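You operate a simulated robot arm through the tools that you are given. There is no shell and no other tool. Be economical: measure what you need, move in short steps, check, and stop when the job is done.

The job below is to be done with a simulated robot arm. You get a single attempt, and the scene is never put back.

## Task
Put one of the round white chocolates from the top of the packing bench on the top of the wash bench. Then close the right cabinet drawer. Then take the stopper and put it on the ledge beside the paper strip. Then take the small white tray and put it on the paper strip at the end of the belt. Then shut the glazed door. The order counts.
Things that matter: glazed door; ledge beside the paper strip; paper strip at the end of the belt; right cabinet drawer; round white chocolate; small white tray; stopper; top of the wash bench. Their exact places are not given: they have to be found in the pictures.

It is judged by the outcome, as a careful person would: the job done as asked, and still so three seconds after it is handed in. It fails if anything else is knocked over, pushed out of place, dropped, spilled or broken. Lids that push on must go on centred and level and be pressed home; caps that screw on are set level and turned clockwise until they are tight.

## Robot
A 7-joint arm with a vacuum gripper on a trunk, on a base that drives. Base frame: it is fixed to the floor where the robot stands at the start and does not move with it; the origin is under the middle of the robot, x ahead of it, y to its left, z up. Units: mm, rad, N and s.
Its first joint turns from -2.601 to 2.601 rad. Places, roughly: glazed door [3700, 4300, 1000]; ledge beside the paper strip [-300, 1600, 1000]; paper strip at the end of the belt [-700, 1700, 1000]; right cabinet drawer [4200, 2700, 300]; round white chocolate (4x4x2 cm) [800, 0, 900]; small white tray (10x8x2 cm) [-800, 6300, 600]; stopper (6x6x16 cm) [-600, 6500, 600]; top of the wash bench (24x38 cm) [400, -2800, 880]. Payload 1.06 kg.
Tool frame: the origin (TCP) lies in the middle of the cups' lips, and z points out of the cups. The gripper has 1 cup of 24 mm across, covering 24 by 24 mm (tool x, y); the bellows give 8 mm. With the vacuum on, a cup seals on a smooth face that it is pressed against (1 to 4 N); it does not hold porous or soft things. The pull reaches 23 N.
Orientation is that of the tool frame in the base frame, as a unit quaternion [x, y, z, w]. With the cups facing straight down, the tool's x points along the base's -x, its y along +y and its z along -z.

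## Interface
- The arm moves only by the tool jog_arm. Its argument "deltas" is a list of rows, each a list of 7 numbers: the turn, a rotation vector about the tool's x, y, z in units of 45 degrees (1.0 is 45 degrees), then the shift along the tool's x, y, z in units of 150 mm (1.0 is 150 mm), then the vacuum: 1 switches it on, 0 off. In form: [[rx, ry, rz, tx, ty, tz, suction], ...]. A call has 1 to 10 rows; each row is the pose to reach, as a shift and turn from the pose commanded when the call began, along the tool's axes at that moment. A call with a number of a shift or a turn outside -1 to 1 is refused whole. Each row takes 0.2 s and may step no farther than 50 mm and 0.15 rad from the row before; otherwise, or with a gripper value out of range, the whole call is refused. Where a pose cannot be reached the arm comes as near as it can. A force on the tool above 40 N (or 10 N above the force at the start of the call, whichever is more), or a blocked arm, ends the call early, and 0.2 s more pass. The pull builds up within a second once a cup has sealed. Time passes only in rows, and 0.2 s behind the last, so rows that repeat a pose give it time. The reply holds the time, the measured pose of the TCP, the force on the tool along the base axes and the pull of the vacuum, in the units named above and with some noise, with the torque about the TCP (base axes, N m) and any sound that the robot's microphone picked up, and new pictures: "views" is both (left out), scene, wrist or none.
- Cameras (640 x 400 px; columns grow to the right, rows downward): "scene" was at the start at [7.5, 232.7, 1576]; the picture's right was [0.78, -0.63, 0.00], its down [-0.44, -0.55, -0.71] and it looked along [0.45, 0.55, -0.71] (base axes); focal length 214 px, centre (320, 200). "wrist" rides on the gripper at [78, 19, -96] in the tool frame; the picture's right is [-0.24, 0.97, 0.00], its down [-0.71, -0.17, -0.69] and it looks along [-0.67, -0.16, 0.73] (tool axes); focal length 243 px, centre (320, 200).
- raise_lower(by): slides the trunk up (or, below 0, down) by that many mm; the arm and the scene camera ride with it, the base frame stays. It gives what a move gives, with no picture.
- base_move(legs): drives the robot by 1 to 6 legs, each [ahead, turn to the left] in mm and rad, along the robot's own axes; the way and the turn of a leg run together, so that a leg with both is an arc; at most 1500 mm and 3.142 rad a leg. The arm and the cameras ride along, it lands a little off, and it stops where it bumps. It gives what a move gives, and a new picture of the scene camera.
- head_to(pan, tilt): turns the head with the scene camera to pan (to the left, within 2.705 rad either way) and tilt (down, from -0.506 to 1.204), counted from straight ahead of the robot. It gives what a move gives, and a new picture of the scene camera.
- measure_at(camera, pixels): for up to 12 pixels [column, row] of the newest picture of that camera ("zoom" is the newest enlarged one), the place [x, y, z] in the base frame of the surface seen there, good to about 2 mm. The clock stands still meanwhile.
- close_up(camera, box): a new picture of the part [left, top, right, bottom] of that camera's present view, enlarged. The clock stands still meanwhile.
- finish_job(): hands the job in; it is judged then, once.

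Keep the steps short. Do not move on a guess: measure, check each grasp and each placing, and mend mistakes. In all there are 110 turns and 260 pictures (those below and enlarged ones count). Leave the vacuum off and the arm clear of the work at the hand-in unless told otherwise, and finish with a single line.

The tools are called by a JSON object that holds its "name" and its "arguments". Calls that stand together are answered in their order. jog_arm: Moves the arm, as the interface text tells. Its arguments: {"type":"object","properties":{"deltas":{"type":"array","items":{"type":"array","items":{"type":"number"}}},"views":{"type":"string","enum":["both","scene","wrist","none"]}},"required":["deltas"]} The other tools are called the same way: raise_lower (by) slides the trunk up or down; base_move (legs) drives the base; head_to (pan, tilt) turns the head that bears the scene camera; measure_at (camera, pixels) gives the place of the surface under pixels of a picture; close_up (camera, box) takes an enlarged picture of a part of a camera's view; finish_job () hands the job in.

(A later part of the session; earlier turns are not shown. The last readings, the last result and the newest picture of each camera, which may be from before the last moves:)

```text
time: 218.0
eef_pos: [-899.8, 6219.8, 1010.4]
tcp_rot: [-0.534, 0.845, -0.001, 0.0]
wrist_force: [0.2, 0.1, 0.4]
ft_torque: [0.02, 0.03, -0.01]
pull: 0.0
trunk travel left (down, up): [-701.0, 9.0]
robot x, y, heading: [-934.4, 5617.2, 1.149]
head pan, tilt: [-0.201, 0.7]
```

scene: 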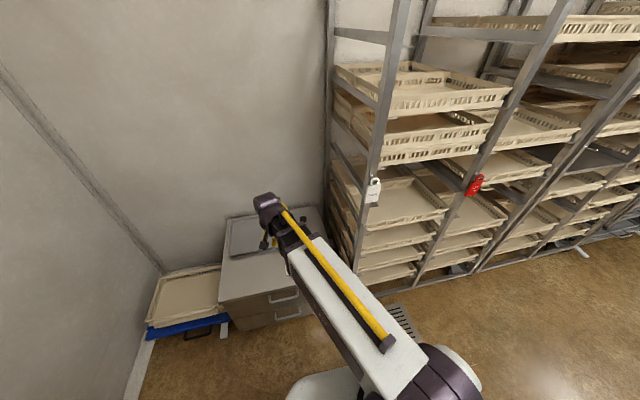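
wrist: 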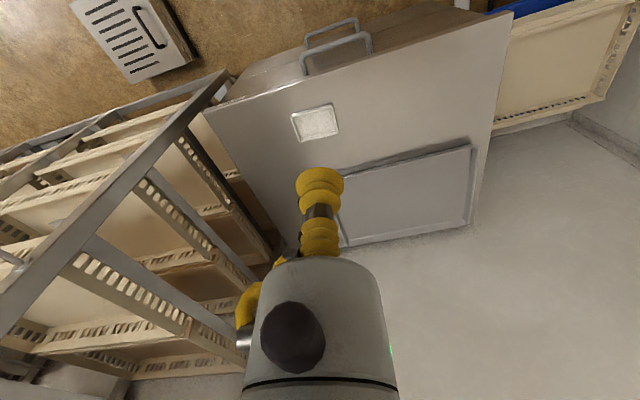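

The small white tray is at (317,122) in the wrist view. The stopper may be behind the gripper near (300,205). Measure and shift aside to look.

{"name": "measure_at", "arguments": {"camera": "wrist", "pixels": [[317, 122], [292, 117], [334, 106], [300, 142], [339, 135], [300, 205], [299, 225], [215, 112], [430, 120], [410, 200]]}}

{"name": "jog_arm", "arguments": {"deltas": [[0, 0, 0, 0, 0.33, 0, 0], [0, 0, 0, 0, 0.66, 0, 0], [0, 0, 0, 0, 0.95, 0, 0]], "views": "both"}}

```text
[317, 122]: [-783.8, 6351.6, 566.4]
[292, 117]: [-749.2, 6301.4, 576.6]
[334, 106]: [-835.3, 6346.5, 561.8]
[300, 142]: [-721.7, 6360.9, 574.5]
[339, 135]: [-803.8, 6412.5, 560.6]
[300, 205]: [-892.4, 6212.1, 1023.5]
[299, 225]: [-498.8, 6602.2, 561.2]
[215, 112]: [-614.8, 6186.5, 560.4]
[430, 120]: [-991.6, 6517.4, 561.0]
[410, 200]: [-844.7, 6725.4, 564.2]
```

```text
time: 218.8
eef_pos: [-1030.3, 6278.8, 1010.1]
tcp_rot: [-0.535, 0.845, -0.002, 0.0]
wrist_force: [0.0, 0.6, 0.5]
ft_torque: [0.01, 0.0, 0.02]
pull: 0.1
trunk travel left (down, up): [-701.0, 9.0]
robot x, y, heading: [-935.3, 5615.6, 1.145]
head pan, tilt: [-0.201, 0.7]
```

scene: 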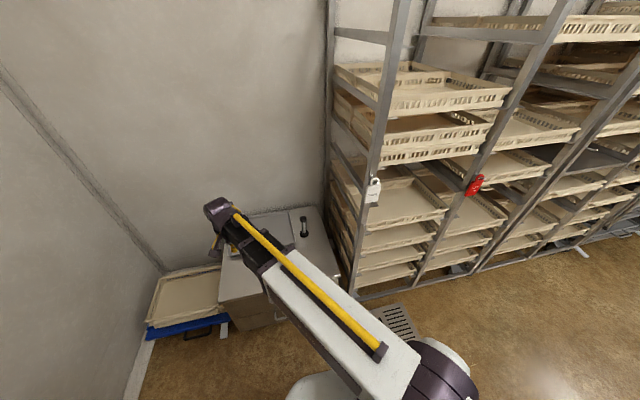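
wrist: 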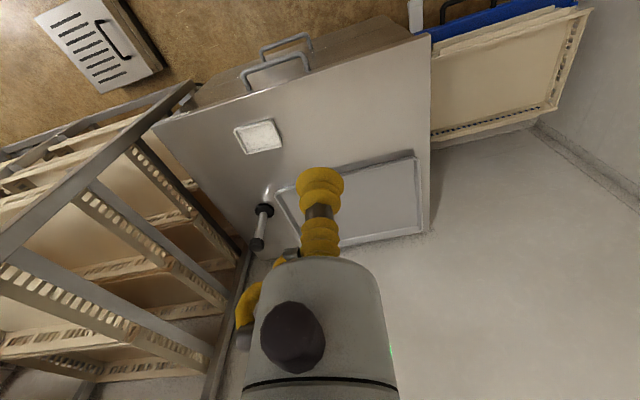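

The stopper stands at (262,225) in the wrist view, (303,227) in the scene. Zoom.

{"name": "close_up", "arguments": {"camera": "scene", "box": [270, 195, 340, 250]}}

{"name": "measure_at", "arguments": {"camera": "zoom", "pixels": [[300, 180], [305, 200], [310, 250], [315, 300], [320, 320], [300, 150], [420, 250], [400, 100], [520, 250]]}}

{"name": "close_up", "arguments": {"camera": "wrist", "box": [220, 170, 320, 270]}}

{"name": "measure_at", "arguments": {"camera": "wrist", "pixels": [[265, 210], [261, 225], [257, 243], [268, 190], [300, 200], [262, 205], [230, 240]]}}

```text
7.27 times, centred on (305, 222) of scene
```

zoom: 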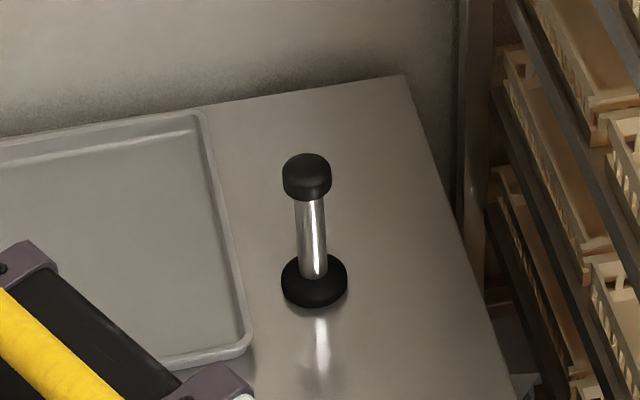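

```text
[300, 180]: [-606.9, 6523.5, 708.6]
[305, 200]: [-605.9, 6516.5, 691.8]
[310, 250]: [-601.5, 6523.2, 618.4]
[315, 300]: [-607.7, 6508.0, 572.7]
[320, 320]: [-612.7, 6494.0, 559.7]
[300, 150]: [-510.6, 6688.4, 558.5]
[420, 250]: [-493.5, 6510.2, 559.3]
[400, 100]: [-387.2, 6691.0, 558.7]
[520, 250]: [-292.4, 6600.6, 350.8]
```

```text
4.00 times, centred on (270, 220) of wrist
```

zoom: 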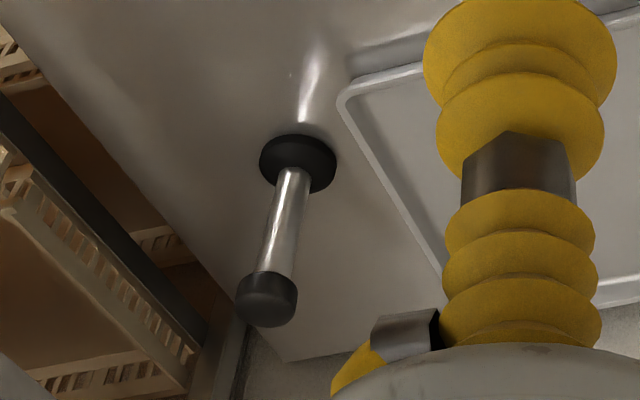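

```text
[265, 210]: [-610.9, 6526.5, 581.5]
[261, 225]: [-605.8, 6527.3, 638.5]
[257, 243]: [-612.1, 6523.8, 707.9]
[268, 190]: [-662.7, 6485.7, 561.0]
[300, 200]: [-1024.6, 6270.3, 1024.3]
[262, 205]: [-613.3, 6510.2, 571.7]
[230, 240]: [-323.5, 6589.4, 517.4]
```

Stopper axis ≈(-604,6526), top ≈ z 720. Drive 150 mm nearer, then bring the tool over it and lower the trunk.

{"name": "base_move", "arguments": {"legs": [[150, 0]]}}

{"name": "jog_arm", "arguments": {"deltas": [[0, 0, 0, -0.15, -0.2, 0, 0], [0, 0, 0, -0.3, -0.4, 0, 0], [0, 0, 0, -0.45, -0.6, 0, 0], [0, 0, 0, -0.6, -0.8, 0, 0], [0, 0, 0, -0.75, -1, 0, 0]], "views": "none"}}

{"name": "raise_lower", "arguments": {"by": -150}}

{"name": "jog_arm", "arguments": {"deltas": [[0, 0, 0, -0.15, -0.15, 0, 0], [0, 0, 0, -0.3, -0.3, 0, 0], [0, 0, 0, -0.4, -0.45, 0, 0]], "views": "both"}}

```text
time: 220.2
eef_pos: [-969.8, 6413.6, 1010.1]
tcp_rot: [-0.536, 0.844, -0.001, 0.0]
wrist_force: [-0.4, -0.4, 0.1]
ft_torque: [0.02, 0.02, 0.01]
pull: 0.0
trunk travel left (down, up): [-701.0, 9.0]
robot x, y, heading: [-878.1, 5749.2, 1.147]
head pan, tilt: [-0.201, 0.7]
```

scene: 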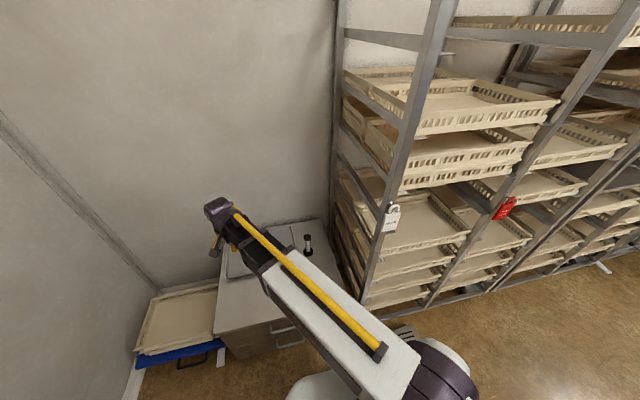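

```text
time: 221.4
eef_pos: [-788.1, 6451.7, 1009.2]
tcp_rot: [-0.536, 0.844, 0.0, 0.0]
wrist_force: [-0.2, 0.2, -0.3]
ft_torque: [-0.04, -0.02, -0.01]
pull: 0.0
trunk travel left (down, up): [-701.0, 9.0]
robot x, y, heading: [-877.2, 5753.1, 1.152]
head pan, tilt: [-0.201, 0.7]
```

```text
time: 223.2
eef_pos: [-789.3, 6451.2, 858.6]
tcp_rot: [-0.536, 0.844, -0.001, 0.0]
wrist_force: [-0.7, 0.6, 0.8]
ft_torque: [-0.03, 0.04, -0.01]
pull: 0.1
trunk travel left (down, up): [-551.0, 159.0]
robot x, y, heading: [-877.8, 5750.0, 1.151]
head pan, tilt: [-0.201, 0.7]
```

```text
time: 223.9
eef_pos: [-700.4, 6475.4, 858.7]
tcp_rot: [-0.537, 0.844, -0.001, 0.0]
wrist_force: [-0.2, -0.2, 0.4]
ft_torque: [0.04, 0.02, 0.0]
pull: 0.0
trunk travel left (down, up): [-551.0, 159.0]
robot x, y, heading: [-873.8, 5749.0, 1.15]
head pan, tilt: [-0.201, 0.7]
```

scene: 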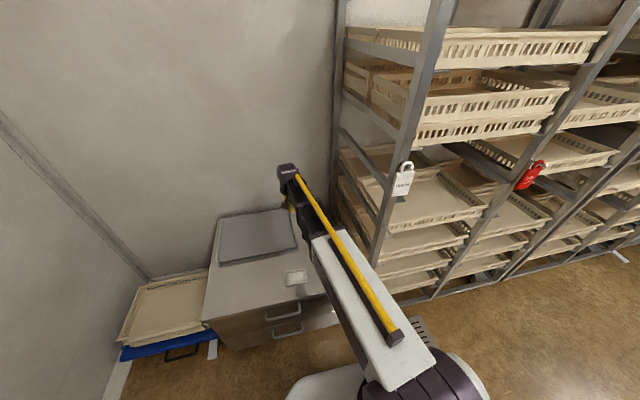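
wrist: 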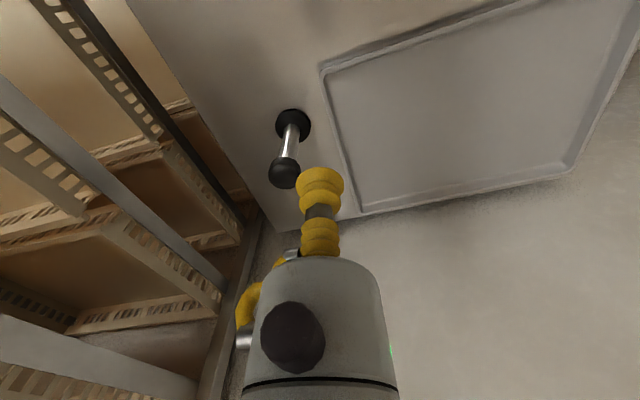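

Move so the stopper top lies in view ahead of the cup: sideways 65 mm and forward only 20 mm.

{"name": "jog_arm", "arguments": {"deltas": [[0, 0, 0, -0.1, -0.22, 0, 0], [0, 0, 0, -0.13, -0.436, 0, 0]], "views": "wrist"}}

{"name": "close_up", "arguments": {"camera": "wrist", "box": [240, 80, 400, 200]}}

```text
time: 224.6
eef_pos: [-633.1, 6465.0, 858.1]
tcp_rot: [-0.535, 0.845, -0.001, 0.0]
wrist_force: [0.3, -0.7, -0.3]
ft_torque: [-0.03, 0.0, -0.01]
pull: 0.1
trunk travel left (down, up): [-551.0, 159.0]
robot x, y, heading: [-874.6, 5748.6, 1.146]
head pan, tilt: [-0.201, 0.7]
```

wrist: 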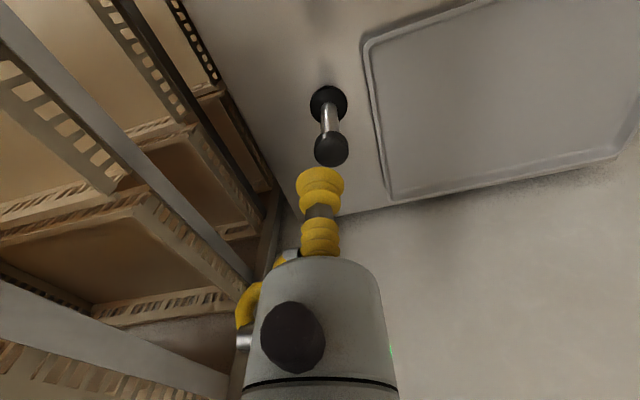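

```text
3.33 times, centred on (320, 140) of wrist
```

zoom: 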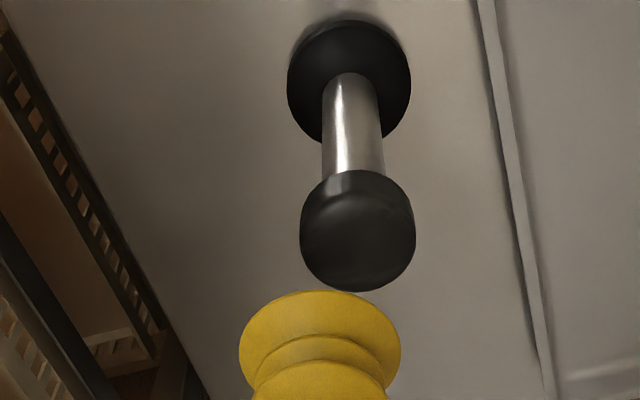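

{"name": "measure_at", "arguments": {"camera": "zoom", "pixels": [[357, 220], [357, 250], [357, 280], [315, 245], [400, 245], [357, 200], [340, 235], [380, 235], [357, 130], [300, 80]]}}

```text
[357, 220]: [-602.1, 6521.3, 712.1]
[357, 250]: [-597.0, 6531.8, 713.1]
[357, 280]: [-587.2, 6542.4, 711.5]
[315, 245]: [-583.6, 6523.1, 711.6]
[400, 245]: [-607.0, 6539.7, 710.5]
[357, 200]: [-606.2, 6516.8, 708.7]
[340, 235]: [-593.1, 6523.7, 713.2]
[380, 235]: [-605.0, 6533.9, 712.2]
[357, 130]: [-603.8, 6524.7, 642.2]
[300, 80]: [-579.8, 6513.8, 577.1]
```

Top centre ≈(-597.5,6530,713). Move over and descend to ~25 mm above.

{"name": "jog_arm", "arguments": {"deltas": [[0, 0, 0, -0.25, -0.015, 0, 0], [0, 0, 0, -0.49, -0.031, 0, 0], [0, 0, 0, -0.49, -0.031, 0.3, 0], [0, 0, 0, -0.49, -0.031, 0.6, 0], [0, 0, 0, -0.49, -0.031, 0.8, 0]], "views": "wrist"}}

```text
time: 225.8
eef_pos: [-598.0, 6530.2, 739.1]
tcp_rot: [-0.536, 0.844, -0.002, 0.0]
wrist_force: [0.1, -0.3, -1.0]
ft_torque: [0.0, 0.0, -0.01]
pull: 0.0
trunk travel left (down, up): [-551.0, 159.0]
robot x, y, heading: [-871.2, 5747.2, 1.146]
head pan, tilt: [-0.201, 0.7]
```

wrist: 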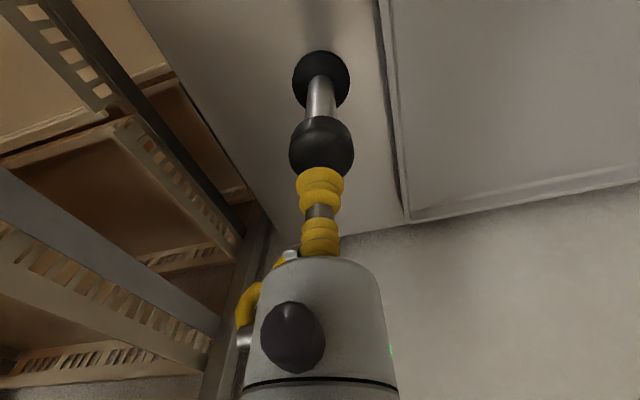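

Aligned. Press down on the top with vacuum on.

{"name": "jog_arm", "arguments": {"deltas": [[0, 0, 0, 0, 0, 0.1, 1], [0, 0, 0, 0, 0, 0.15, 1], [0, 0, 0, 0, 0, 0.175, 1], [0, 0, 0, 0, 0, 0.19, 1], [0, 0, 0, 0, 0, 0.2, 1], [0, 0, 0, 0, 0, 0.2, 1], [0, 0, 0, 0, 0, 0.2, 1], [0, 0, 0, 0, 0, 0.2, 1]], "views": "wrist"}}

```text
time: 227.6
eef_pos: [-599.5, 6530.7, 710.5]
tcp_rot: [-0.536, 0.844, -0.001, 0.0]
wrist_force: [-1.6, -3.5, 12.6]
ft_torque: [-0.03, 0.02, 0.0]
pull: 22.9
trunk travel left (down, up): [-551.0, 159.0]
robot x, y, heading: [-878.9, 5751.8, 1.153]
head pan, tilt: [-0.201, 0.7]
```

wrist: 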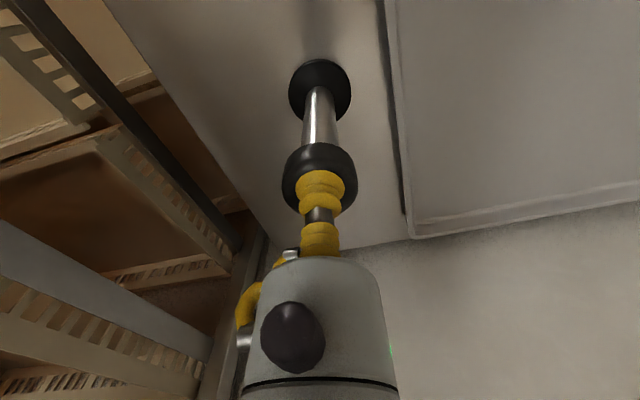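

Sealed at 22.9 N. Lift straight up 150 mm, then trunk up.

{"name": "jog_arm", "arguments": {"deltas": [[0, 0, 0, 0, 0, -0.1, 1], [0, 0, 0, 0, 0, -0.25, 1], [0, 0, 0, 0, 0, -0.5, 1], [0, 0, 0, 0, 0, -0.75, 1], [0, 0, 0, 0, 0, -1, 1]], "views": "wrist"}}

{"name": "raise_lower", "arguments": {"by": 155}}

{"name": "jog_arm", "arguments": {"deltas": [[0, 0, 0, 0.1, 0.1, -0.25, 1], [0, 0, 0, 0.2, 0.2, -0.5, 1], [0, 0, 0, 0.35, 0.3, -0.75, 1], [0, 0, 0, 0.5, 0.4, -0.95, 1], [0, 0, 0, 0.65, 0.5, -1, 1]], "views": "both"}}

```text
time: 228.8
eef_pos: [-601.0, 6530.9, 857.8]
tcp_rot: [-0.536, 0.844, -0.001, -0.001]
wrist_force: [-0.4, -0.3, -1.9]
ft_torque: [-0.01, -0.03, -0.03]
pull: 22.7
trunk travel left (down, up): [-551.0, 159.0]
robot x, y, heading: [-874.0, 5749.4, 1.148]
head pan, tilt: [-0.201, 0.7]
```

wrist: 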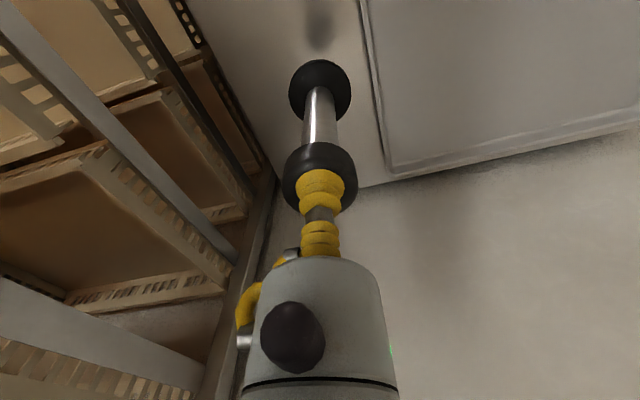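

```text
time: 230.5
eef_pos: [-600.2, 6530.4, 1013.8]
tcp_rot: [-0.536, 0.844, -0.001, 0.0]
wrist_force: [-0.1, 0.5, -1.9]
ft_torque: [-0.02, 0.02, 0.04]
pull: 22.8
trunk travel left (down, up): [-706.0, 4.0]
robot x, y, heading: [-874.8, 5750.3, 1.149]
head pan, tilt: [-0.201, 0.7]
```

```text
time: 231.7
eef_pos: [-711.2, 6473.6, 1162.4]
tcp_rot: [-0.535, 0.845, -0.002, 0.0]
wrist_force: [-1.1, -1.4, -2.3]
ft_torque: [-0.02, -0.01, 0.01]
pull: 22.9
trunk travel left (down, up): [-706.0, 4.0]
robot x, y, heading: [-871.5, 5753.0, 1.149]
head pan, tilt: [-0.201, 0.7]
```

scene: 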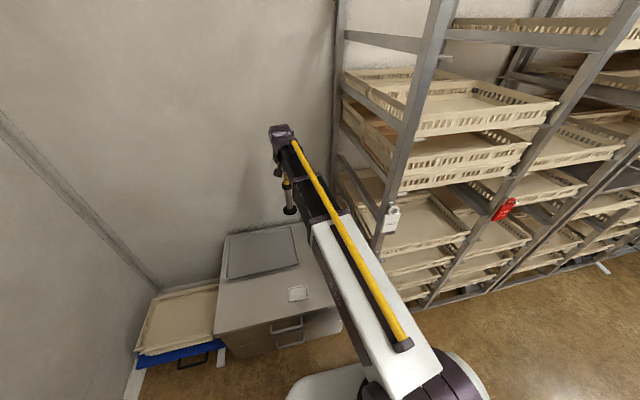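
wrist: 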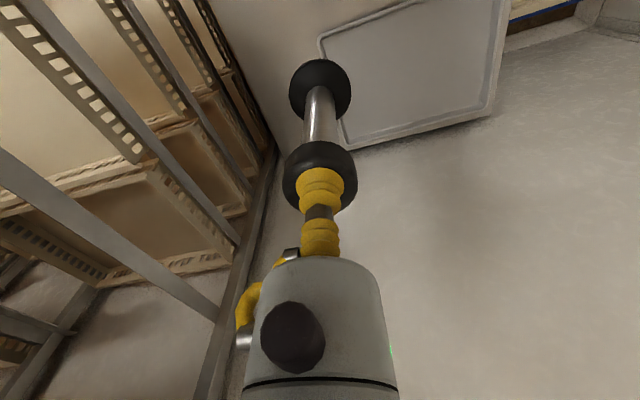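

Stopper held. Back up 450 mm, turn right to heading about -1.78 (away from racks and boxes), then look.

{"name": "base_move", "arguments": {"legs": [[-450, 0], [0, -1.46], [0, -1.465]]}}

{"name": "head_to", "arguments": {"pan": 0.0, "tilt": 0.4}}

```text
time: 241.6
eef_pos: [-1057.9, 4598.7, 1162.5]
tcp_rot: [0.778, 0.629, 0.001, -0.001]
wrist_force: [0.2, 0.0, -2.3]
ft_torque: [0.02, -0.02, 0.0]
pull: 23.0
trunk travel left (down, up): [-706.0, 4.0]
robot x, y, heading: [-1059.1, 5340.1, -1.764]
head pan, tilt: [-0.201, 0.7]
```

scene: 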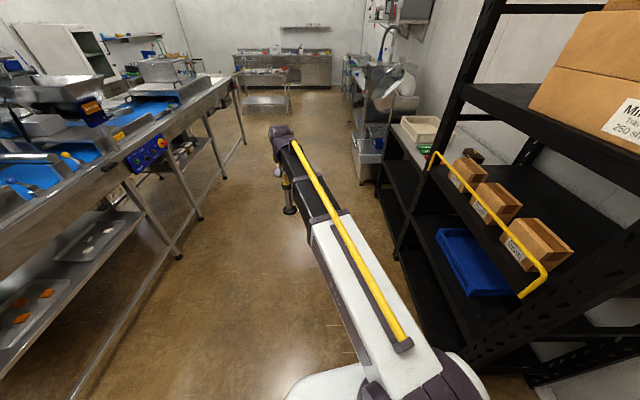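

```text
time: 242.4
eef_pos: [-1057.2, 4597.9, 1162.8]
tcp_rot: [0.777, 0.629, 0.001, -0.002]
wrist_force: [1.2, -0.4, -2.3]
ft_torque: [0.01, 0.02, 0.01]
pull: 22.8
trunk travel left (down, up): [-706.0, 4.0]
robot x, y, heading: [-1060.3, 5344.2, -1.762]
head pan, tilt: [0.0, 0.4]
```

scene: 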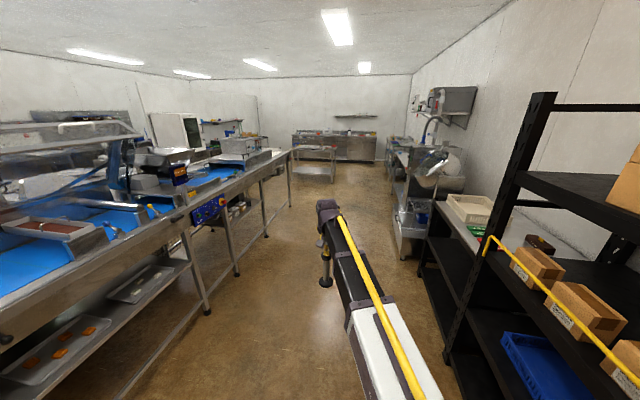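

Measure both sides of this aisle.

{"name": "measure_at", "arguments": {"camera": "scene", "pixels": [[207, 312], [237, 274], [289, 206], [273, 172], [422, 275], [446, 355], [402, 258], [408, 205], [300, 175], [335, 180], [245, 150], [500, 250]]}}

```text
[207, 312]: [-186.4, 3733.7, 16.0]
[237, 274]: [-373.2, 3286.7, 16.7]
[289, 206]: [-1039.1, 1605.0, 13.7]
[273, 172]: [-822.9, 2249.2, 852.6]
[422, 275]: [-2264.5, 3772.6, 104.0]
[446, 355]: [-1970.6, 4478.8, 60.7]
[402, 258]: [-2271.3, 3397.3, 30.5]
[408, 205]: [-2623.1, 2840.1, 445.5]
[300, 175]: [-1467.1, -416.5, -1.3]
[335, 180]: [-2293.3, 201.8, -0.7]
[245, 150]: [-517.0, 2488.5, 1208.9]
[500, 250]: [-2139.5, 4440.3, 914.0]
```

Aisle is 1.8 m wide. Drive straight 3400 mm to (-1718,2003), then round the table's near end to about (-931,761), ending with the arm pointing at the table end but short of it.

{"name": "base_move", "arguments": {"legs": [[1500, 0], [1500, 0], [400, 0], [0, 0.29], [960, 0], [0, 1.085]]}}

{"name": "head_to", "arguments": {"pan": 0.5, "tilt": 0.5}}

```text
time: 267.4
eef_pos: [-883.4, 842.3, 1162.1]
tcp_rot: [0.209, 0.978, 0.0, 0.0]
wrist_force: [0.4, -0.2, -1.2]
ft_torque: [0.0, 0.0, 0.01]
pull: 22.8
trunk travel left (down, up): [-706.0, 4.0]
robot x, y, heading: [-1610.7, 997.4, -0.404]
head pan, tilt: [0.0, 0.4]
```

scene: 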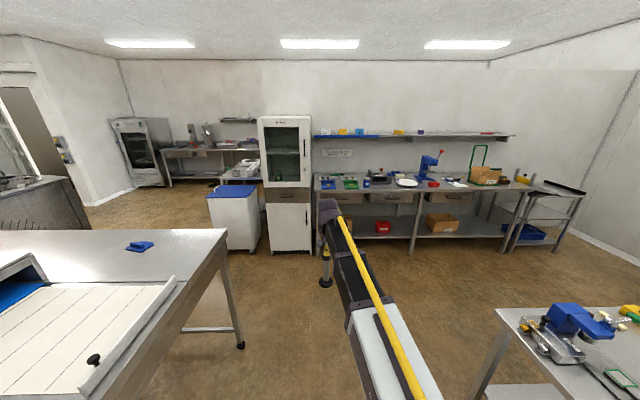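

```text
time: 268.4
eef_pos: [-883.8, 843.8, 1162.1]
tcp_rot: [0.209, 0.978, -0.001, -0.001]
wrist_force: [-0.5, -0.6, -2.4]
ft_torque: [-0.02, 0.01, -0.03]
pull: 22.4
trunk travel left (down, up): [-706.0, 4.0]
robot x, y, heading: [-1608.9, 997.0, -0.405]
head pan, tilt: [0.499, 0.499]
```

scene: 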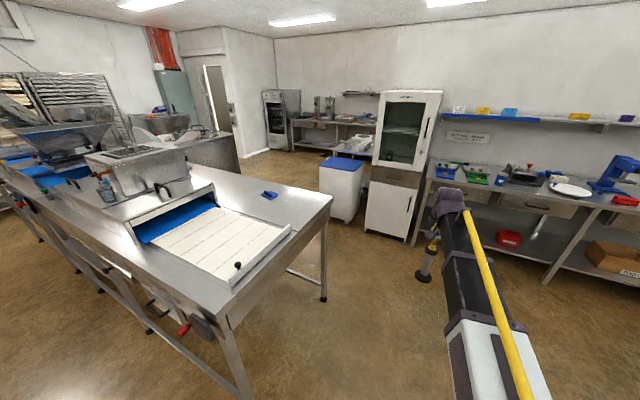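

Zoom in on the belt end with paper strip and ledge.

{"name": "close_up", "arguments": {"camera": "scene", "box": [120, 160, 350, 320]}}

{"name": "measure_at", "arguments": {"camera": "scene", "pixels": [[155, 242], [215, 210], [288, 228], [236, 272], [238, 265], [215, 240], [268, 193], [310, 205], [330, 200], [225, 312], [285, 250], [250, 200]]}}

```text
2.50 times, centred on (235, 240) of scene
```

zoom: 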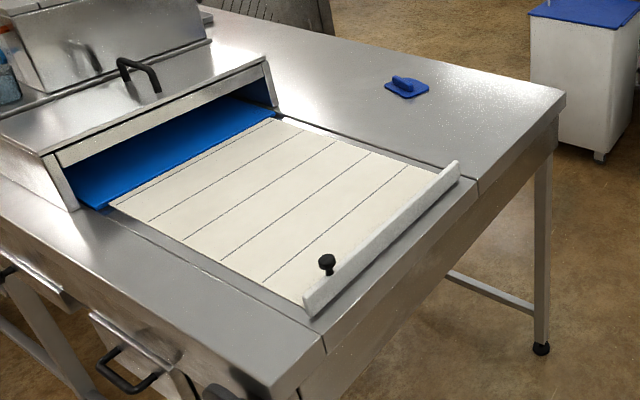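

```text
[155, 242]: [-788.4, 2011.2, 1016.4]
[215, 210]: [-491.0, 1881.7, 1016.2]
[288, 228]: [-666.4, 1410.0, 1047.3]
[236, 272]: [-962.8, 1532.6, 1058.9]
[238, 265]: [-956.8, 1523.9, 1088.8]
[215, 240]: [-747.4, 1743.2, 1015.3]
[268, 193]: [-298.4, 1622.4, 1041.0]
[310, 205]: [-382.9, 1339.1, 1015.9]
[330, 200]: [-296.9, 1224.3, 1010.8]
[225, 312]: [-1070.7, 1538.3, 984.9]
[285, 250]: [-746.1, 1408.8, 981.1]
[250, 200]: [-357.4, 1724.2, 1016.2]
```

Plan: stopper to steel ledge at about (-398,1531), in front-left of the blue pad at (-298,1622). First lift the tool 90 mm for clearance, then drive and turn to face the table.

{"name": "jog_arm", "arguments": {"deltas": [[0, 0, 0, 0, 0, -0.2, 1], [0, 0, 0, 0, 0, -0.4, 1], [0, 0, 0, 0, 0, -0.6, 1]], "views": "wrist"}}

{"name": "base_move", "arguments": {"legs": [[0, -0.1], [790, 0], [0, 1.67]]}}

{"name": "head_to", "arguments": {"pan": 0.1, "tilt": 0.7}}

```text
time: 269.2
eef_pos: [-884.5, 843.5, 1252.1]
tcp_rot: [0.21, 0.978, -0.001, -0.003]
wrist_force: [0.2, 0.3, -1.4]
ft_torque: [0.02, 0.0, 0.01]
pull: 22.8
trunk travel left (down, up): [-706.0, 4.0]
robot x, y, heading: [-1607.9, 995.1, -0.406]
head pan, tilt: [0.499, 0.499]
```

wrist: 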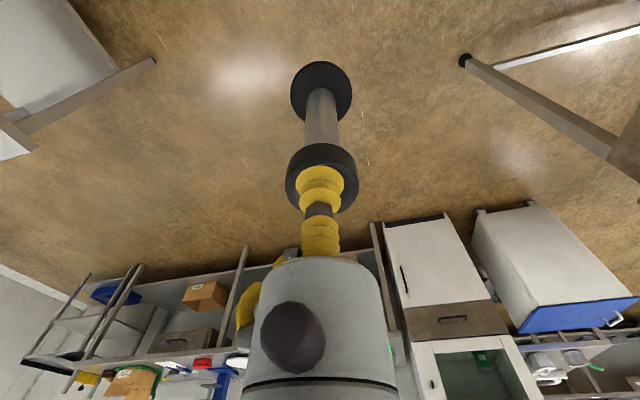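

```text
time: 278.1
eef_pos: [-771.5, 1338.9, 1253.1]
tcp_rot: [-0.553, 0.833, -0.001, 0.0]
wrist_force: [-0.3, 0.0, -2.5]
ft_torque: [-0.03, 0.0, 0.0]
pull: 22.3
trunk travel left (down, up): [-706.0, 4.0]
robot x, y, heading: [-908.6, 607.5, 1.188]
head pan, tilt: [0.499, 0.499]
```

scene: 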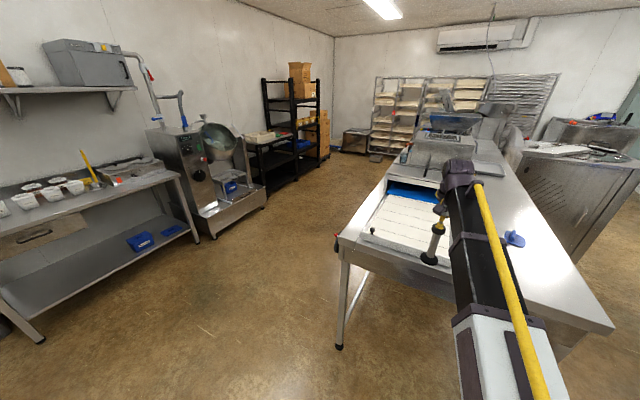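

```text
time: 278.9
eef_pos: [-771.2, 1338.4, 1252.7]
tcp_rot: [-0.553, 0.833, -0.001, 0.0]
wrist_force: [1.0, -0.5, -2.1]
ft_torque: [0.03, 0.01, 0.0]
pull: 23.3
trunk travel left (down, up): [-706.0, 4.0]
robot x, y, heading: [-907.7, 608.8, 1.189]
head pan, tilt: [0.099, 0.7]
```

scene: 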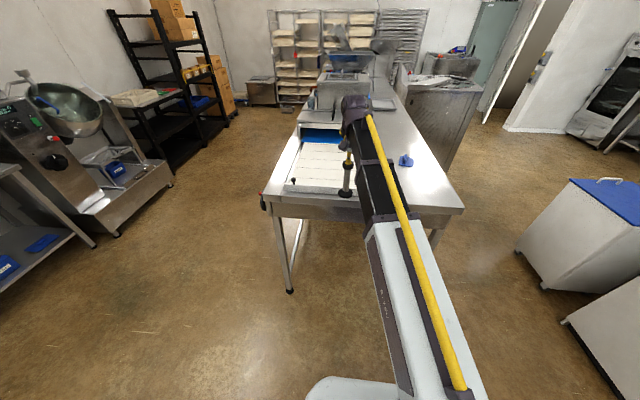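

Shift the tool 150 mm right (so the path passes beside the end bar), then drive forward 330 mm.

{"name": "jog_arm", "arguments": {"deltas": [[0, 0, 0, 0, -0.3, 0, 1], [0, 0, 0, 0, -0.6, 0, 1], [0, 0, 0, 0, -0.9, 0, 1], [0, 0, 0, 0, -1, 0, 1]], "views": "none"}}

{"name": "base_move", "arguments": {"legs": [[330, 0]]}}

{"name": "jog_arm", "arguments": {"deltas": [[0, 0, 0, 0, -0.15, 0, 1], [0, 0, 0, 0, -0.3, 0, 1]], "views": "wrist"}}

```text
time: 279.9
eef_pos: [-631.4, 1280.4, 1252.3]
tcp_rot: [-0.553, 0.833, -0.001, -0.001]
wrist_force: [0.4, -0.5, -2.2]
ft_torque: [-0.02, -0.03, 0.04]
pull: 22.8
trunk travel left (down, up): [-706.0, 4.0]
robot x, y, heading: [-906.4, 612.0, 1.189]
head pan, tilt: [0.099, 0.7]
```

```text
time: 282.1
eef_pos: [-505.2, 1582.3, 1251.5]
tcp_rot: [-0.55, 0.835, -0.002, 0.0]
wrist_force: [-0.3, 0.5, -2.5]
ft_torque: [-0.06, 0.0, 0.01]
pull: 23.1
trunk travel left (down, up): [-706.0, 4.0]
robot x, y, heading: [-783.9, 913.5, 1.186]
head pan, tilt: [0.099, 0.7]
```

scene: 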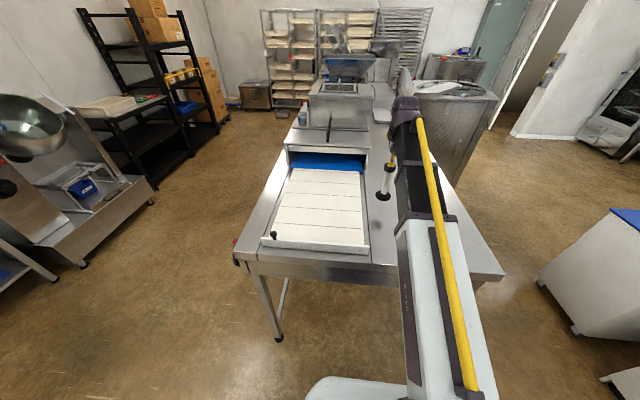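

```text
time: 282.7
eef_pos: [-463.0, 1565.8, 1251.9]
tcp_rot: [-0.55, 0.835, -0.001, 0.0]
wrist_force: [0.7, -0.1, -2.0]
ft_torque: [0.0, 0.01, -0.02]
pull: 22.9
trunk travel left (down, up): [-706.0, 4.0]
robot x, y, heading: [-786.6, 913.6, 1.185]
head pan, tilt: [0.099, 0.7]
```

wrist: 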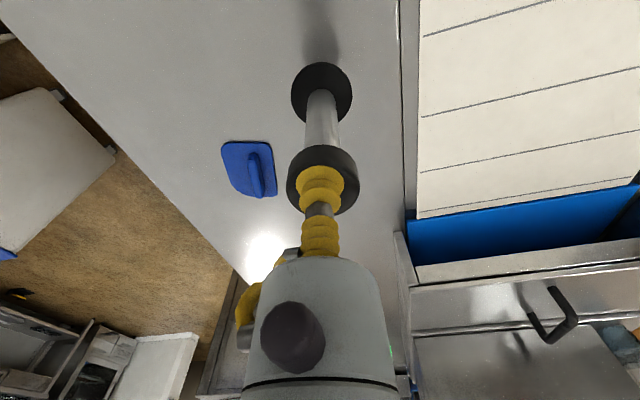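

Position fine; shift 35 mm right, 10 mm back and descend to ~12 mm above contact (TCP ≈1180).

{"name": "jog_arm", "arguments": {"deltas": [[0, 0, 0, 0.07, -0.23, 0, 1], [0, 0, 0, 0.07, -0.23, 0.2, 1], [0, 0, 0, 0.07, -0.23, 0.4, 1], [0, 0, 0, 0.07, -0.23, 0.48, 1]], "views": "both"}}

{"name": "close_up", "arguments": {"camera": "scene", "box": [340, 120, 480, 220]}}

```text
time: 283.7
eef_pos: [-437.4, 1541.8, 1179.0]
tcp_rot: [-0.551, 0.835, -0.001, 0.0]
wrist_force: [-0.2, 0.2, -2.8]
ft_torque: [-0.04, -0.01, -0.03]
pull: 22.8
trunk travel left (down, up): [-706.0, 4.0]
robot x, y, heading: [-779.5, 911.8, 1.186]
head pan, tilt: [0.099, 0.7]
```

scene: 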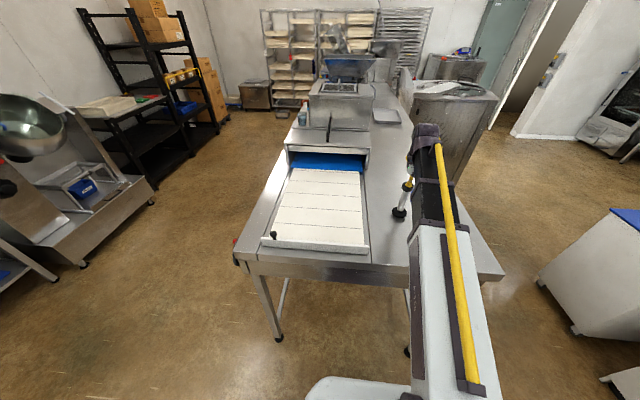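
wrist: 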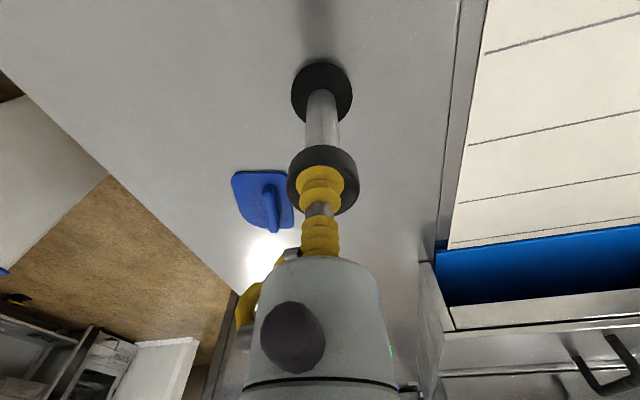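

```text
4.00 times, centred on (410, 170) of scene
```

zoom: 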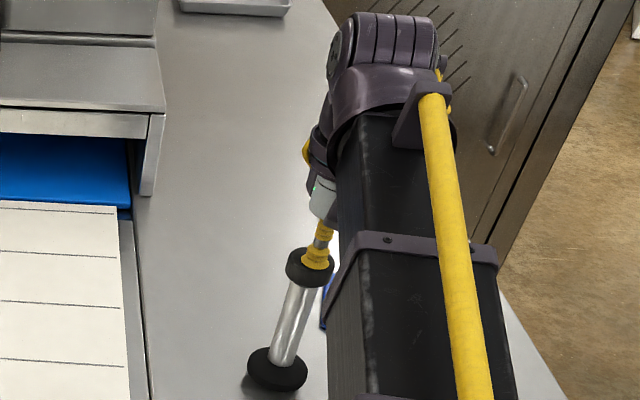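

Descend the last bit slowly to contact.

{"name": "jog_arm", "arguments": {"deltas": [[0, 0, 0, 0, 0, 0.04, 1], [0, 0, 0, 0, 0, 0.06, 1], [0, 0, 0, 0, 0, 0.07, 1], [0, 0, 0, 0, 0, 0.08, 1], [0, 0, 0, 0, 0, 0.08, 1]], "views": "none"}}

```text
time: 284.9
eef_pos: [-437.0, 1539.4, 1169.1]
tcp_rot: [-0.551, 0.835, 0.0, 0.001]
wrist_force: [-1.3, -2.1, 14.7]
ft_torque: [0.03, 0.03, 0.01]
pull: 22.9
trunk travel left (down, up): [-706.0, 4.0]
robot x, y, heading: [-781.1, 911.8, 1.186]
head pan, tilt: [0.099, 0.7]
```

Contact (about 15 N). Ease off slightly, release vacuum, wait, and rise.

{"name": "jog_arm", "arguments": {"deltas": [[0, 0, 0, 0, 0, -0.01, 0], [0, 0, 0, 0, 0, -0.01, 0], [0, 0, 0, 0, 0, -0.01, 0], [0, 0, 0, 0, 0, -0.01, 0], [0, 0, 0, 0, 0, -0.01, 0], [0, 0, 0, 0, 0, -0.01, 0], [0, 0, 0, 0, 0, -0.06, 0], [0, 0, 0, 0, 0, -0.2, 0], [0, 0, 0, 0, 0, -0.45, 0], [0, 0, 0, 0, 0, -0.6, 0]], "views": "both"}}

```text
time: 287.1
eef_pos: [-436.5, 1540.2, 1259.3]
tcp_rot: [-0.55, 0.835, -0.002, 0.0]
wrist_force: [-0.1, -0.2, -0.4]
ft_torque: [0.01, 0.01, 0.01]
pull: 0.0
trunk travel left (down, up): [-706.0, 4.0]
robot x, y, heading: [-779.7, 913.1, 1.188]
head pan, tilt: [0.099, 0.7]
```

scene: 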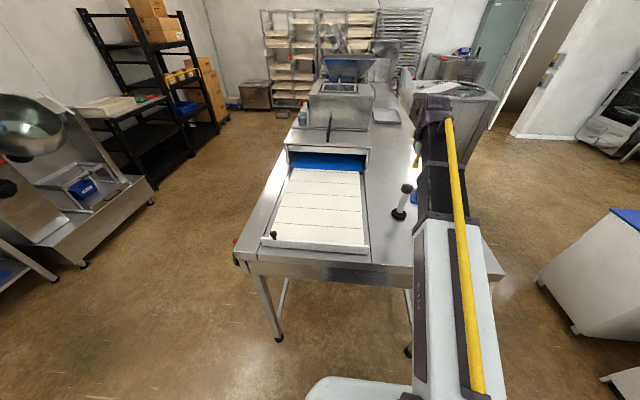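
wrist: 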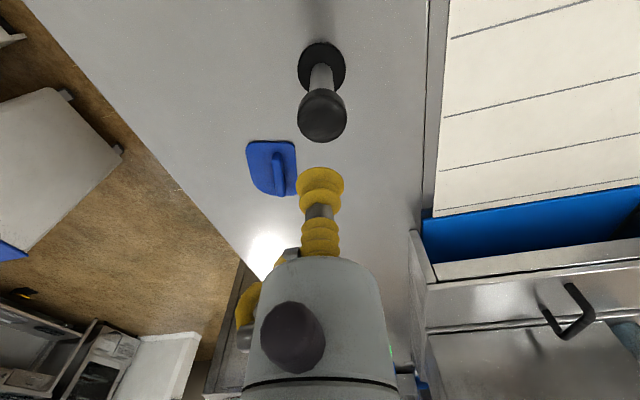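

Stopper stands on the ledge, upright. Now return for the tray: back up, turn left, and retrace the aisle.

{"name": "base_move", "arguments": {"legs": [[-340, 0], [0, 1.405], [830, 0], [0, -1.155]]}}

```text
time: 299.7
eef_pos: [-1458.8, 1724.8, 1258.5]
tcp_rot: [-0.657, 0.754, -0.001, 0.001]
wrist_force: [-0.2, 0.6, 0.3]
ft_torque: [0.01, 0.01, 0.02]
pull: 0.1
trunk travel left (down, up): [-706.0, 4.0]
robot x, y, heading: [-1627.7, 1027.9, 1.453]
head pan, tilt: [0.099, 0.7]
```

scene: 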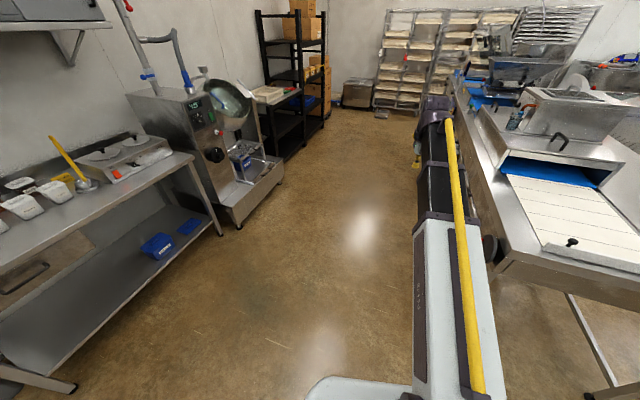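

Path ahead is clear; drive 4350 mm up the aisle, then turn to face the drawer unit and approach.

{"name": "base_move", "arguments": {"legs": [[0, -0.012], [1500, 0], [1500, 0], [1350, 0]]}}

```text
time: 320.9
eef_pos: [-885.4, 6037.3, 1260.1]
tcp_rot: [-0.651, 0.759, -0.001, 0.001]
wrist_force: [0.1, -0.4, 0.1]
ft_torque: [-0.01, 0.03, -0.01]
pull: 0.0
trunk travel left (down, up): [-706.0, 4.0]
robot x, y, heading: [-1062.5, 5347.3, 1.438]
head pan, tilt: [0.099, 0.7]
```

scene: 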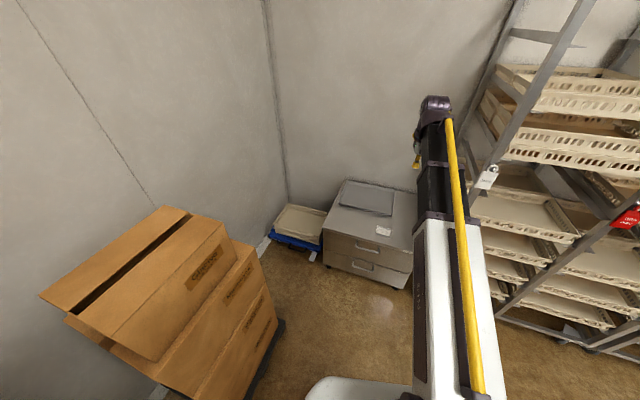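

Going straight 320 mm brings the tool right over the tray area while staying ~450 mm from the boxes. Then lower the trunk.

{"name": "base_move", "arguments": {"legs": [[320, 0]]}}

{"name": "raise_lower", "arguments": {"by": -400}}

{"name": "jog_arm", "arguments": {"deltas": [[0, 0, 0, 0.2, 0, 0, 0]], "views": "wrist"}}

```text
time: 323.0
eef_pos: [-843.9, 6351.6, 1260.3]
tcp_rot: [-0.652, 0.758, -0.001, 0.0]
wrist_force: [0.4, 0.1, -0.5]
ft_torque: [0.03, 0.04, -0.01]
pull: 0.1
trunk travel left (down, up): [-706.0, 4.0]
robot x, y, heading: [-1023.7, 5655.1, 1.435]
head pan, tilt: [0.099, 0.7]
```

scene: 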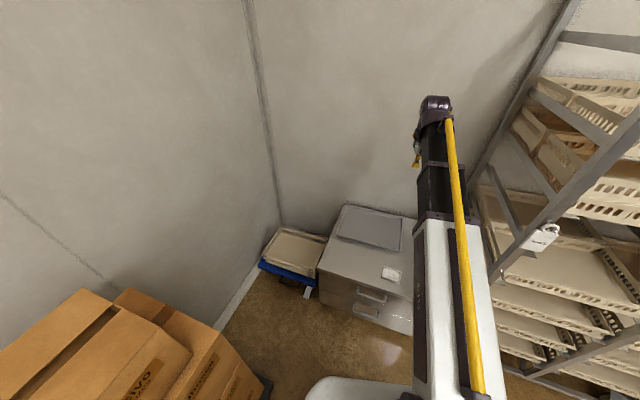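

```text
time: 326.8
eef_pos: [-843.8, 6352.0, 859.5]
tcp_rot: [-0.652, 0.758, -0.001, 0.0]
wrist_force: [0.3, 1.1, -0.3]
ft_torque: [0.02, -0.04, 0.0]
pull: 0.1
trunk travel left (down, up): [-306.0, 404.0]
robot x, y, heading: [-1022.0, 5658.1, 1.439]
head pan, tilt: [0.099, 0.7]
```

```text
time: 327.2
eef_pos: [-847.8, 6321.5, 860.5]
tcp_rot: [-0.652, 0.758, -0.001, 0.0]
wrist_force: [0.5, 0.0, -0.8]
ft_torque: [0.01, 0.0, 0.01]
pull: 0.0
trunk travel left (down, up): [-306.0, 404.0]
robot x, y, heading: [-1022.8, 5657.7, 1.435]
head pan, tilt: [0.099, 0.7]
```

wrist: 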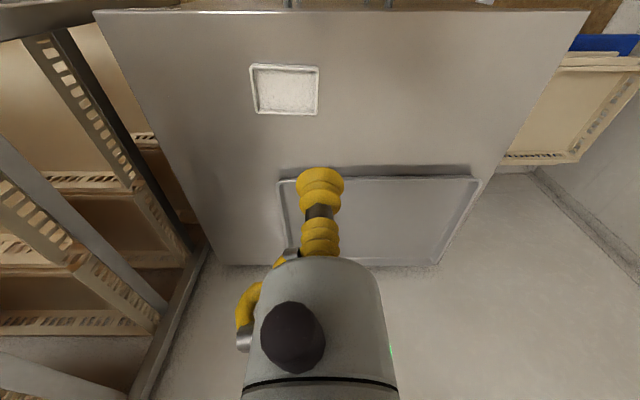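

Tray is at (285,90). Enlarge and measure its floor and rim.

{"name": "close_up", "arguments": {"camera": "wrist", "box": [230, 40, 340, 140]}}

{"name": "measure_at", "arguments": {"camera": "wrist", "pixels": [[285, 90], [251, 66], [318, 67], [255, 113], [318, 115], [270, 90], [300, 90], [285, 76], [285, 104]]}}

```text
4.00 times, centred on (285, 90) of wrist
```

zoom: 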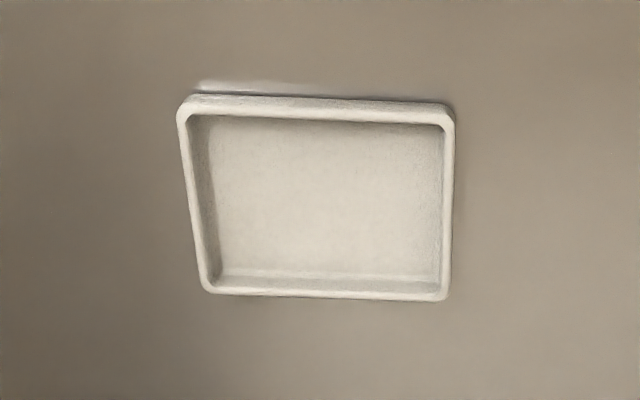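

```text
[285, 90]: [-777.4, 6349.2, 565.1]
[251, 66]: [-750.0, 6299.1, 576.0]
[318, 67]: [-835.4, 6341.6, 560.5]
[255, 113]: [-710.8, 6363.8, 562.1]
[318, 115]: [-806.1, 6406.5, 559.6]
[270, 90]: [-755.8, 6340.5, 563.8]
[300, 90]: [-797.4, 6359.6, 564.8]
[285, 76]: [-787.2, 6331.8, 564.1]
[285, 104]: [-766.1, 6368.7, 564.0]
```

Tray floor centre ≈(-775,6353,564.5). Move over it, lower the trunk by 200, then view.

{"name": "jog_arm", "arguments": {"deltas": [[0, 0, 0, -0.14, -0.225, 0, 0], [0, 0, 0, -0.28, -0.449, 0, 0]], "views": "none"}}

{"name": "raise_lower", "arguments": {"by": -200}}

{"name": "jog_arm", "arguments": {"deltas": [[0, 0, 0, 0, 0, 0.1, 0]], "views": "wrist"}}

```text
time: 327.8
eef_pos: [-774.0, 6354.9, 859.3]
tcp_rot: [-0.652, 0.758, -0.001, -0.001]
wrist_force: [0.1, -0.5, -0.6]
ft_torque: [0.03, -0.01, 0.0]
pull: 0.0
trunk travel left (down, up): [-306.0, 404.0]
robot x, y, heading: [-1017.4, 5661.6, 1.441]
head pan, tilt: [0.099, 0.7]
```

```text
time: 330.0
eef_pos: [-774.7, 6354.4, 659.6]
tcp_rot: [-0.652, 0.758, -0.001, 0.0]
wrist_force: [-0.8, -0.6, -0.1]
ft_torque: [0.03, -0.02, 0.0]
pull: 0.0
trunk travel left (down, up): [-106.0, 604.0]
robot x, y, heading: [-1024.4, 5656.9, 1.443]
head pan, tilt: [0.099, 0.7]
```

```text
time: 330.4
eef_pos: [-773.6, 6353.8, 645.1]
tcp_rot: [-0.652, 0.758, 0.0, 0.0]
wrist_force: [-0.3, 0.3, 0.1]
ft_torque: [0.03, -0.02, 0.02]
pull: 0.0
trunk travel left (down, up): [-106.0, 604.0]
robot x, y, heading: [-1018.7, 5661.1, 1.436]
head pan, tilt: [0.099, 0.7]
```

wrist: 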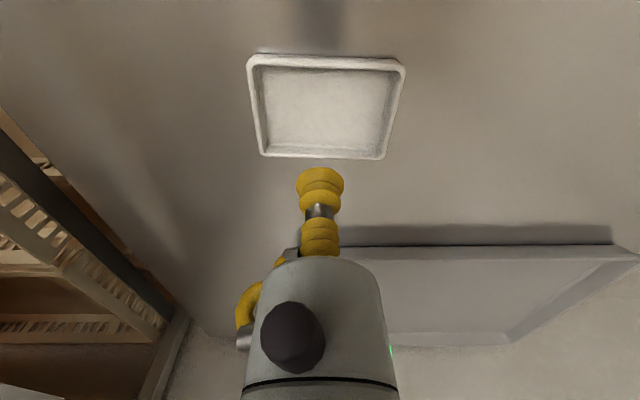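

Measure the tray floor again for centring.

{"name": "measure_at", "arguments": {"camera": "wrist", "pixels": [[327, 110], [268, 110], [392, 110], [327, 72], [327, 145], [327, 125]]}}

```text
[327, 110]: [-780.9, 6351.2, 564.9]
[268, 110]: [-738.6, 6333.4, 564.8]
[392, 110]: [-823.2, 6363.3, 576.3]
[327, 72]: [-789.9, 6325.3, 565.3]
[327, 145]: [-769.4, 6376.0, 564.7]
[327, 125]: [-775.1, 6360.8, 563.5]
```

Centre (-779.5,6350): shift 5 mm each way and press onto the floor with vacuum.

{"name": "jog_arm", "arguments": {"deltas": [[0, 0, 0, 0.031, 0.029, 0.25, 1], [0, 0, 0, 0.031, 0.029, 0.42, 1], [0, 0, 0, 0.031, 0.029, 0.5, 1], [0, 0, 0, 0.031, 0.029, 0.53, 1], [0, 0, 0, 0.031, 0.029, 0.545, 1], [0, 0, 0, 0.031, 0.029, 0.553, 1], [0, 0, 0, 0.031, 0.029, 0.553, 1], [0, 0, 0, 0.031, 0.029, 0.553, 1], [0, 0, 0, 0.031, 0.029, 0.553, 1]], "views": "wrist"}}

```text
time: 332.4
eef_pos: [-778.9, 6351.4, 562.8]
tcp_rot: [-0.652, 0.758, -0.001, 0.0]
wrist_force: [-0.9, 0.3, 6.7]
ft_torque: [0.0, 0.04, 0.02]
pull: 23.1
trunk travel left (down, up): [-106.0, 604.0]
robot x, y, heading: [-1021.9, 5657.9, 1.439]
head pan, tilt: [0.099, 0.7]
```

wrist: 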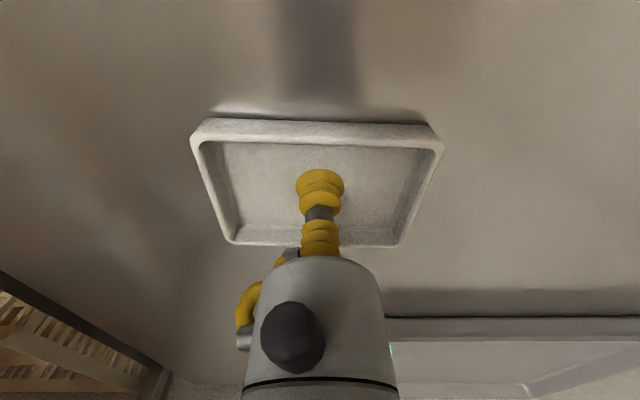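

Sealed (23 N). Lift, raise the trunk, and check that the tray hangs.

{"name": "jog_arm", "arguments": {"deltas": [[0, 0, 0, 0, 0, -0.1, 1], [0, 0, 0, 0, 0, -0.3, 1], [0, 0, 0, 0, 0, -0.6, 1], [0, 0, 0, 0, 0, -0.9, 1]], "views": "wrist"}}

{"name": "raise_lower", "arguments": {"by": 400}}

{"name": "raise_lower", "arguments": {"by": 130}}

{"name": "base_move", "arguments": {"legs": [[-330, 0], [0, -1.6], [0, -1.61]]}}

```text
time: 333.4
eef_pos: [-780.2, 6350.9, 695.0]
tcp_rot: [-0.653, 0.758, -0.002, -0.001]
wrist_force: [-0.5, -0.6, -0.6]
ft_torque: [-0.02, 0.01, 0.02]
pull: 23.0
trunk travel left (down, up): [-106.0, 604.0]
robot x, y, heading: [-1021.8, 5658.2, 1.434]
head pan, tilt: [0.099, 0.7]
```

wrist: 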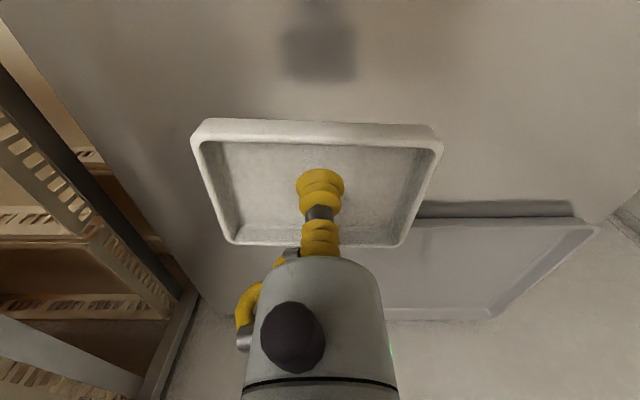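

```text
time: 337.2
eef_pos: [-781.1, 6351.1, 1094.9]
tcp_rot: [-0.651, 0.759, -0.001, 0.0]
wrist_force: [0.9, 0.1, -0.6]
ft_torque: [-0.03, 0.01, -0.03]
pull: 22.9
trunk travel left (down, up): [-506.0, 204.0]
robot x, y, heading: [-1020.3, 5660.0, 1.437]
head pan, tilt: [0.099, 0.7]
```

```text
time: 338.8
eef_pos: [-781.5, 6352.8, 1225.3]
tcp_rot: [-0.652, 0.758, -0.002, 0.0]
wrist_force: [0.6, 0.2, -0.5]
ft_torque: [-0.02, -0.01, 0.0]
pull: 22.6
trunk travel left (down, up): [-636.0, 74.0]
robot x, y, heading: [-1023.9, 5656.6, 1.439]
head pan, tilt: [0.099, 0.7]
```

```text
time: 348.8
eef_pos: [-1346.1, 4649.0, 1225.0]
tcp_rot: [0.777, 0.629, -0.001, -0.001]
wrist_force: [-0.2, 0.1, 0.0]
ft_torque: [0.01, -0.01, -0.01]
pull: 22.6
trunk travel left (down, up): [-636.0, 74.0]
robot x, y, heading: [-1065.4, 5324.3, -1.759]
head pan, tilt: [0.099, 0.7]
```

scene: 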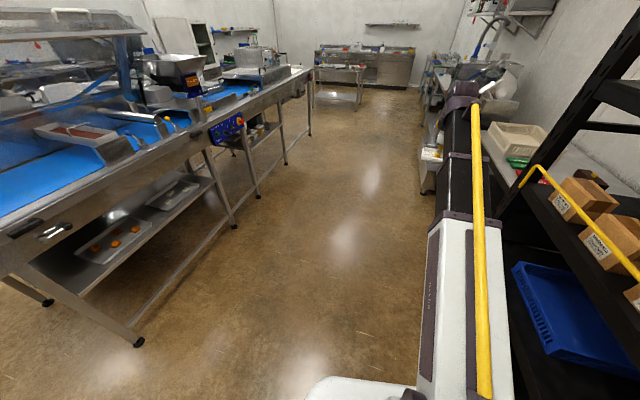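

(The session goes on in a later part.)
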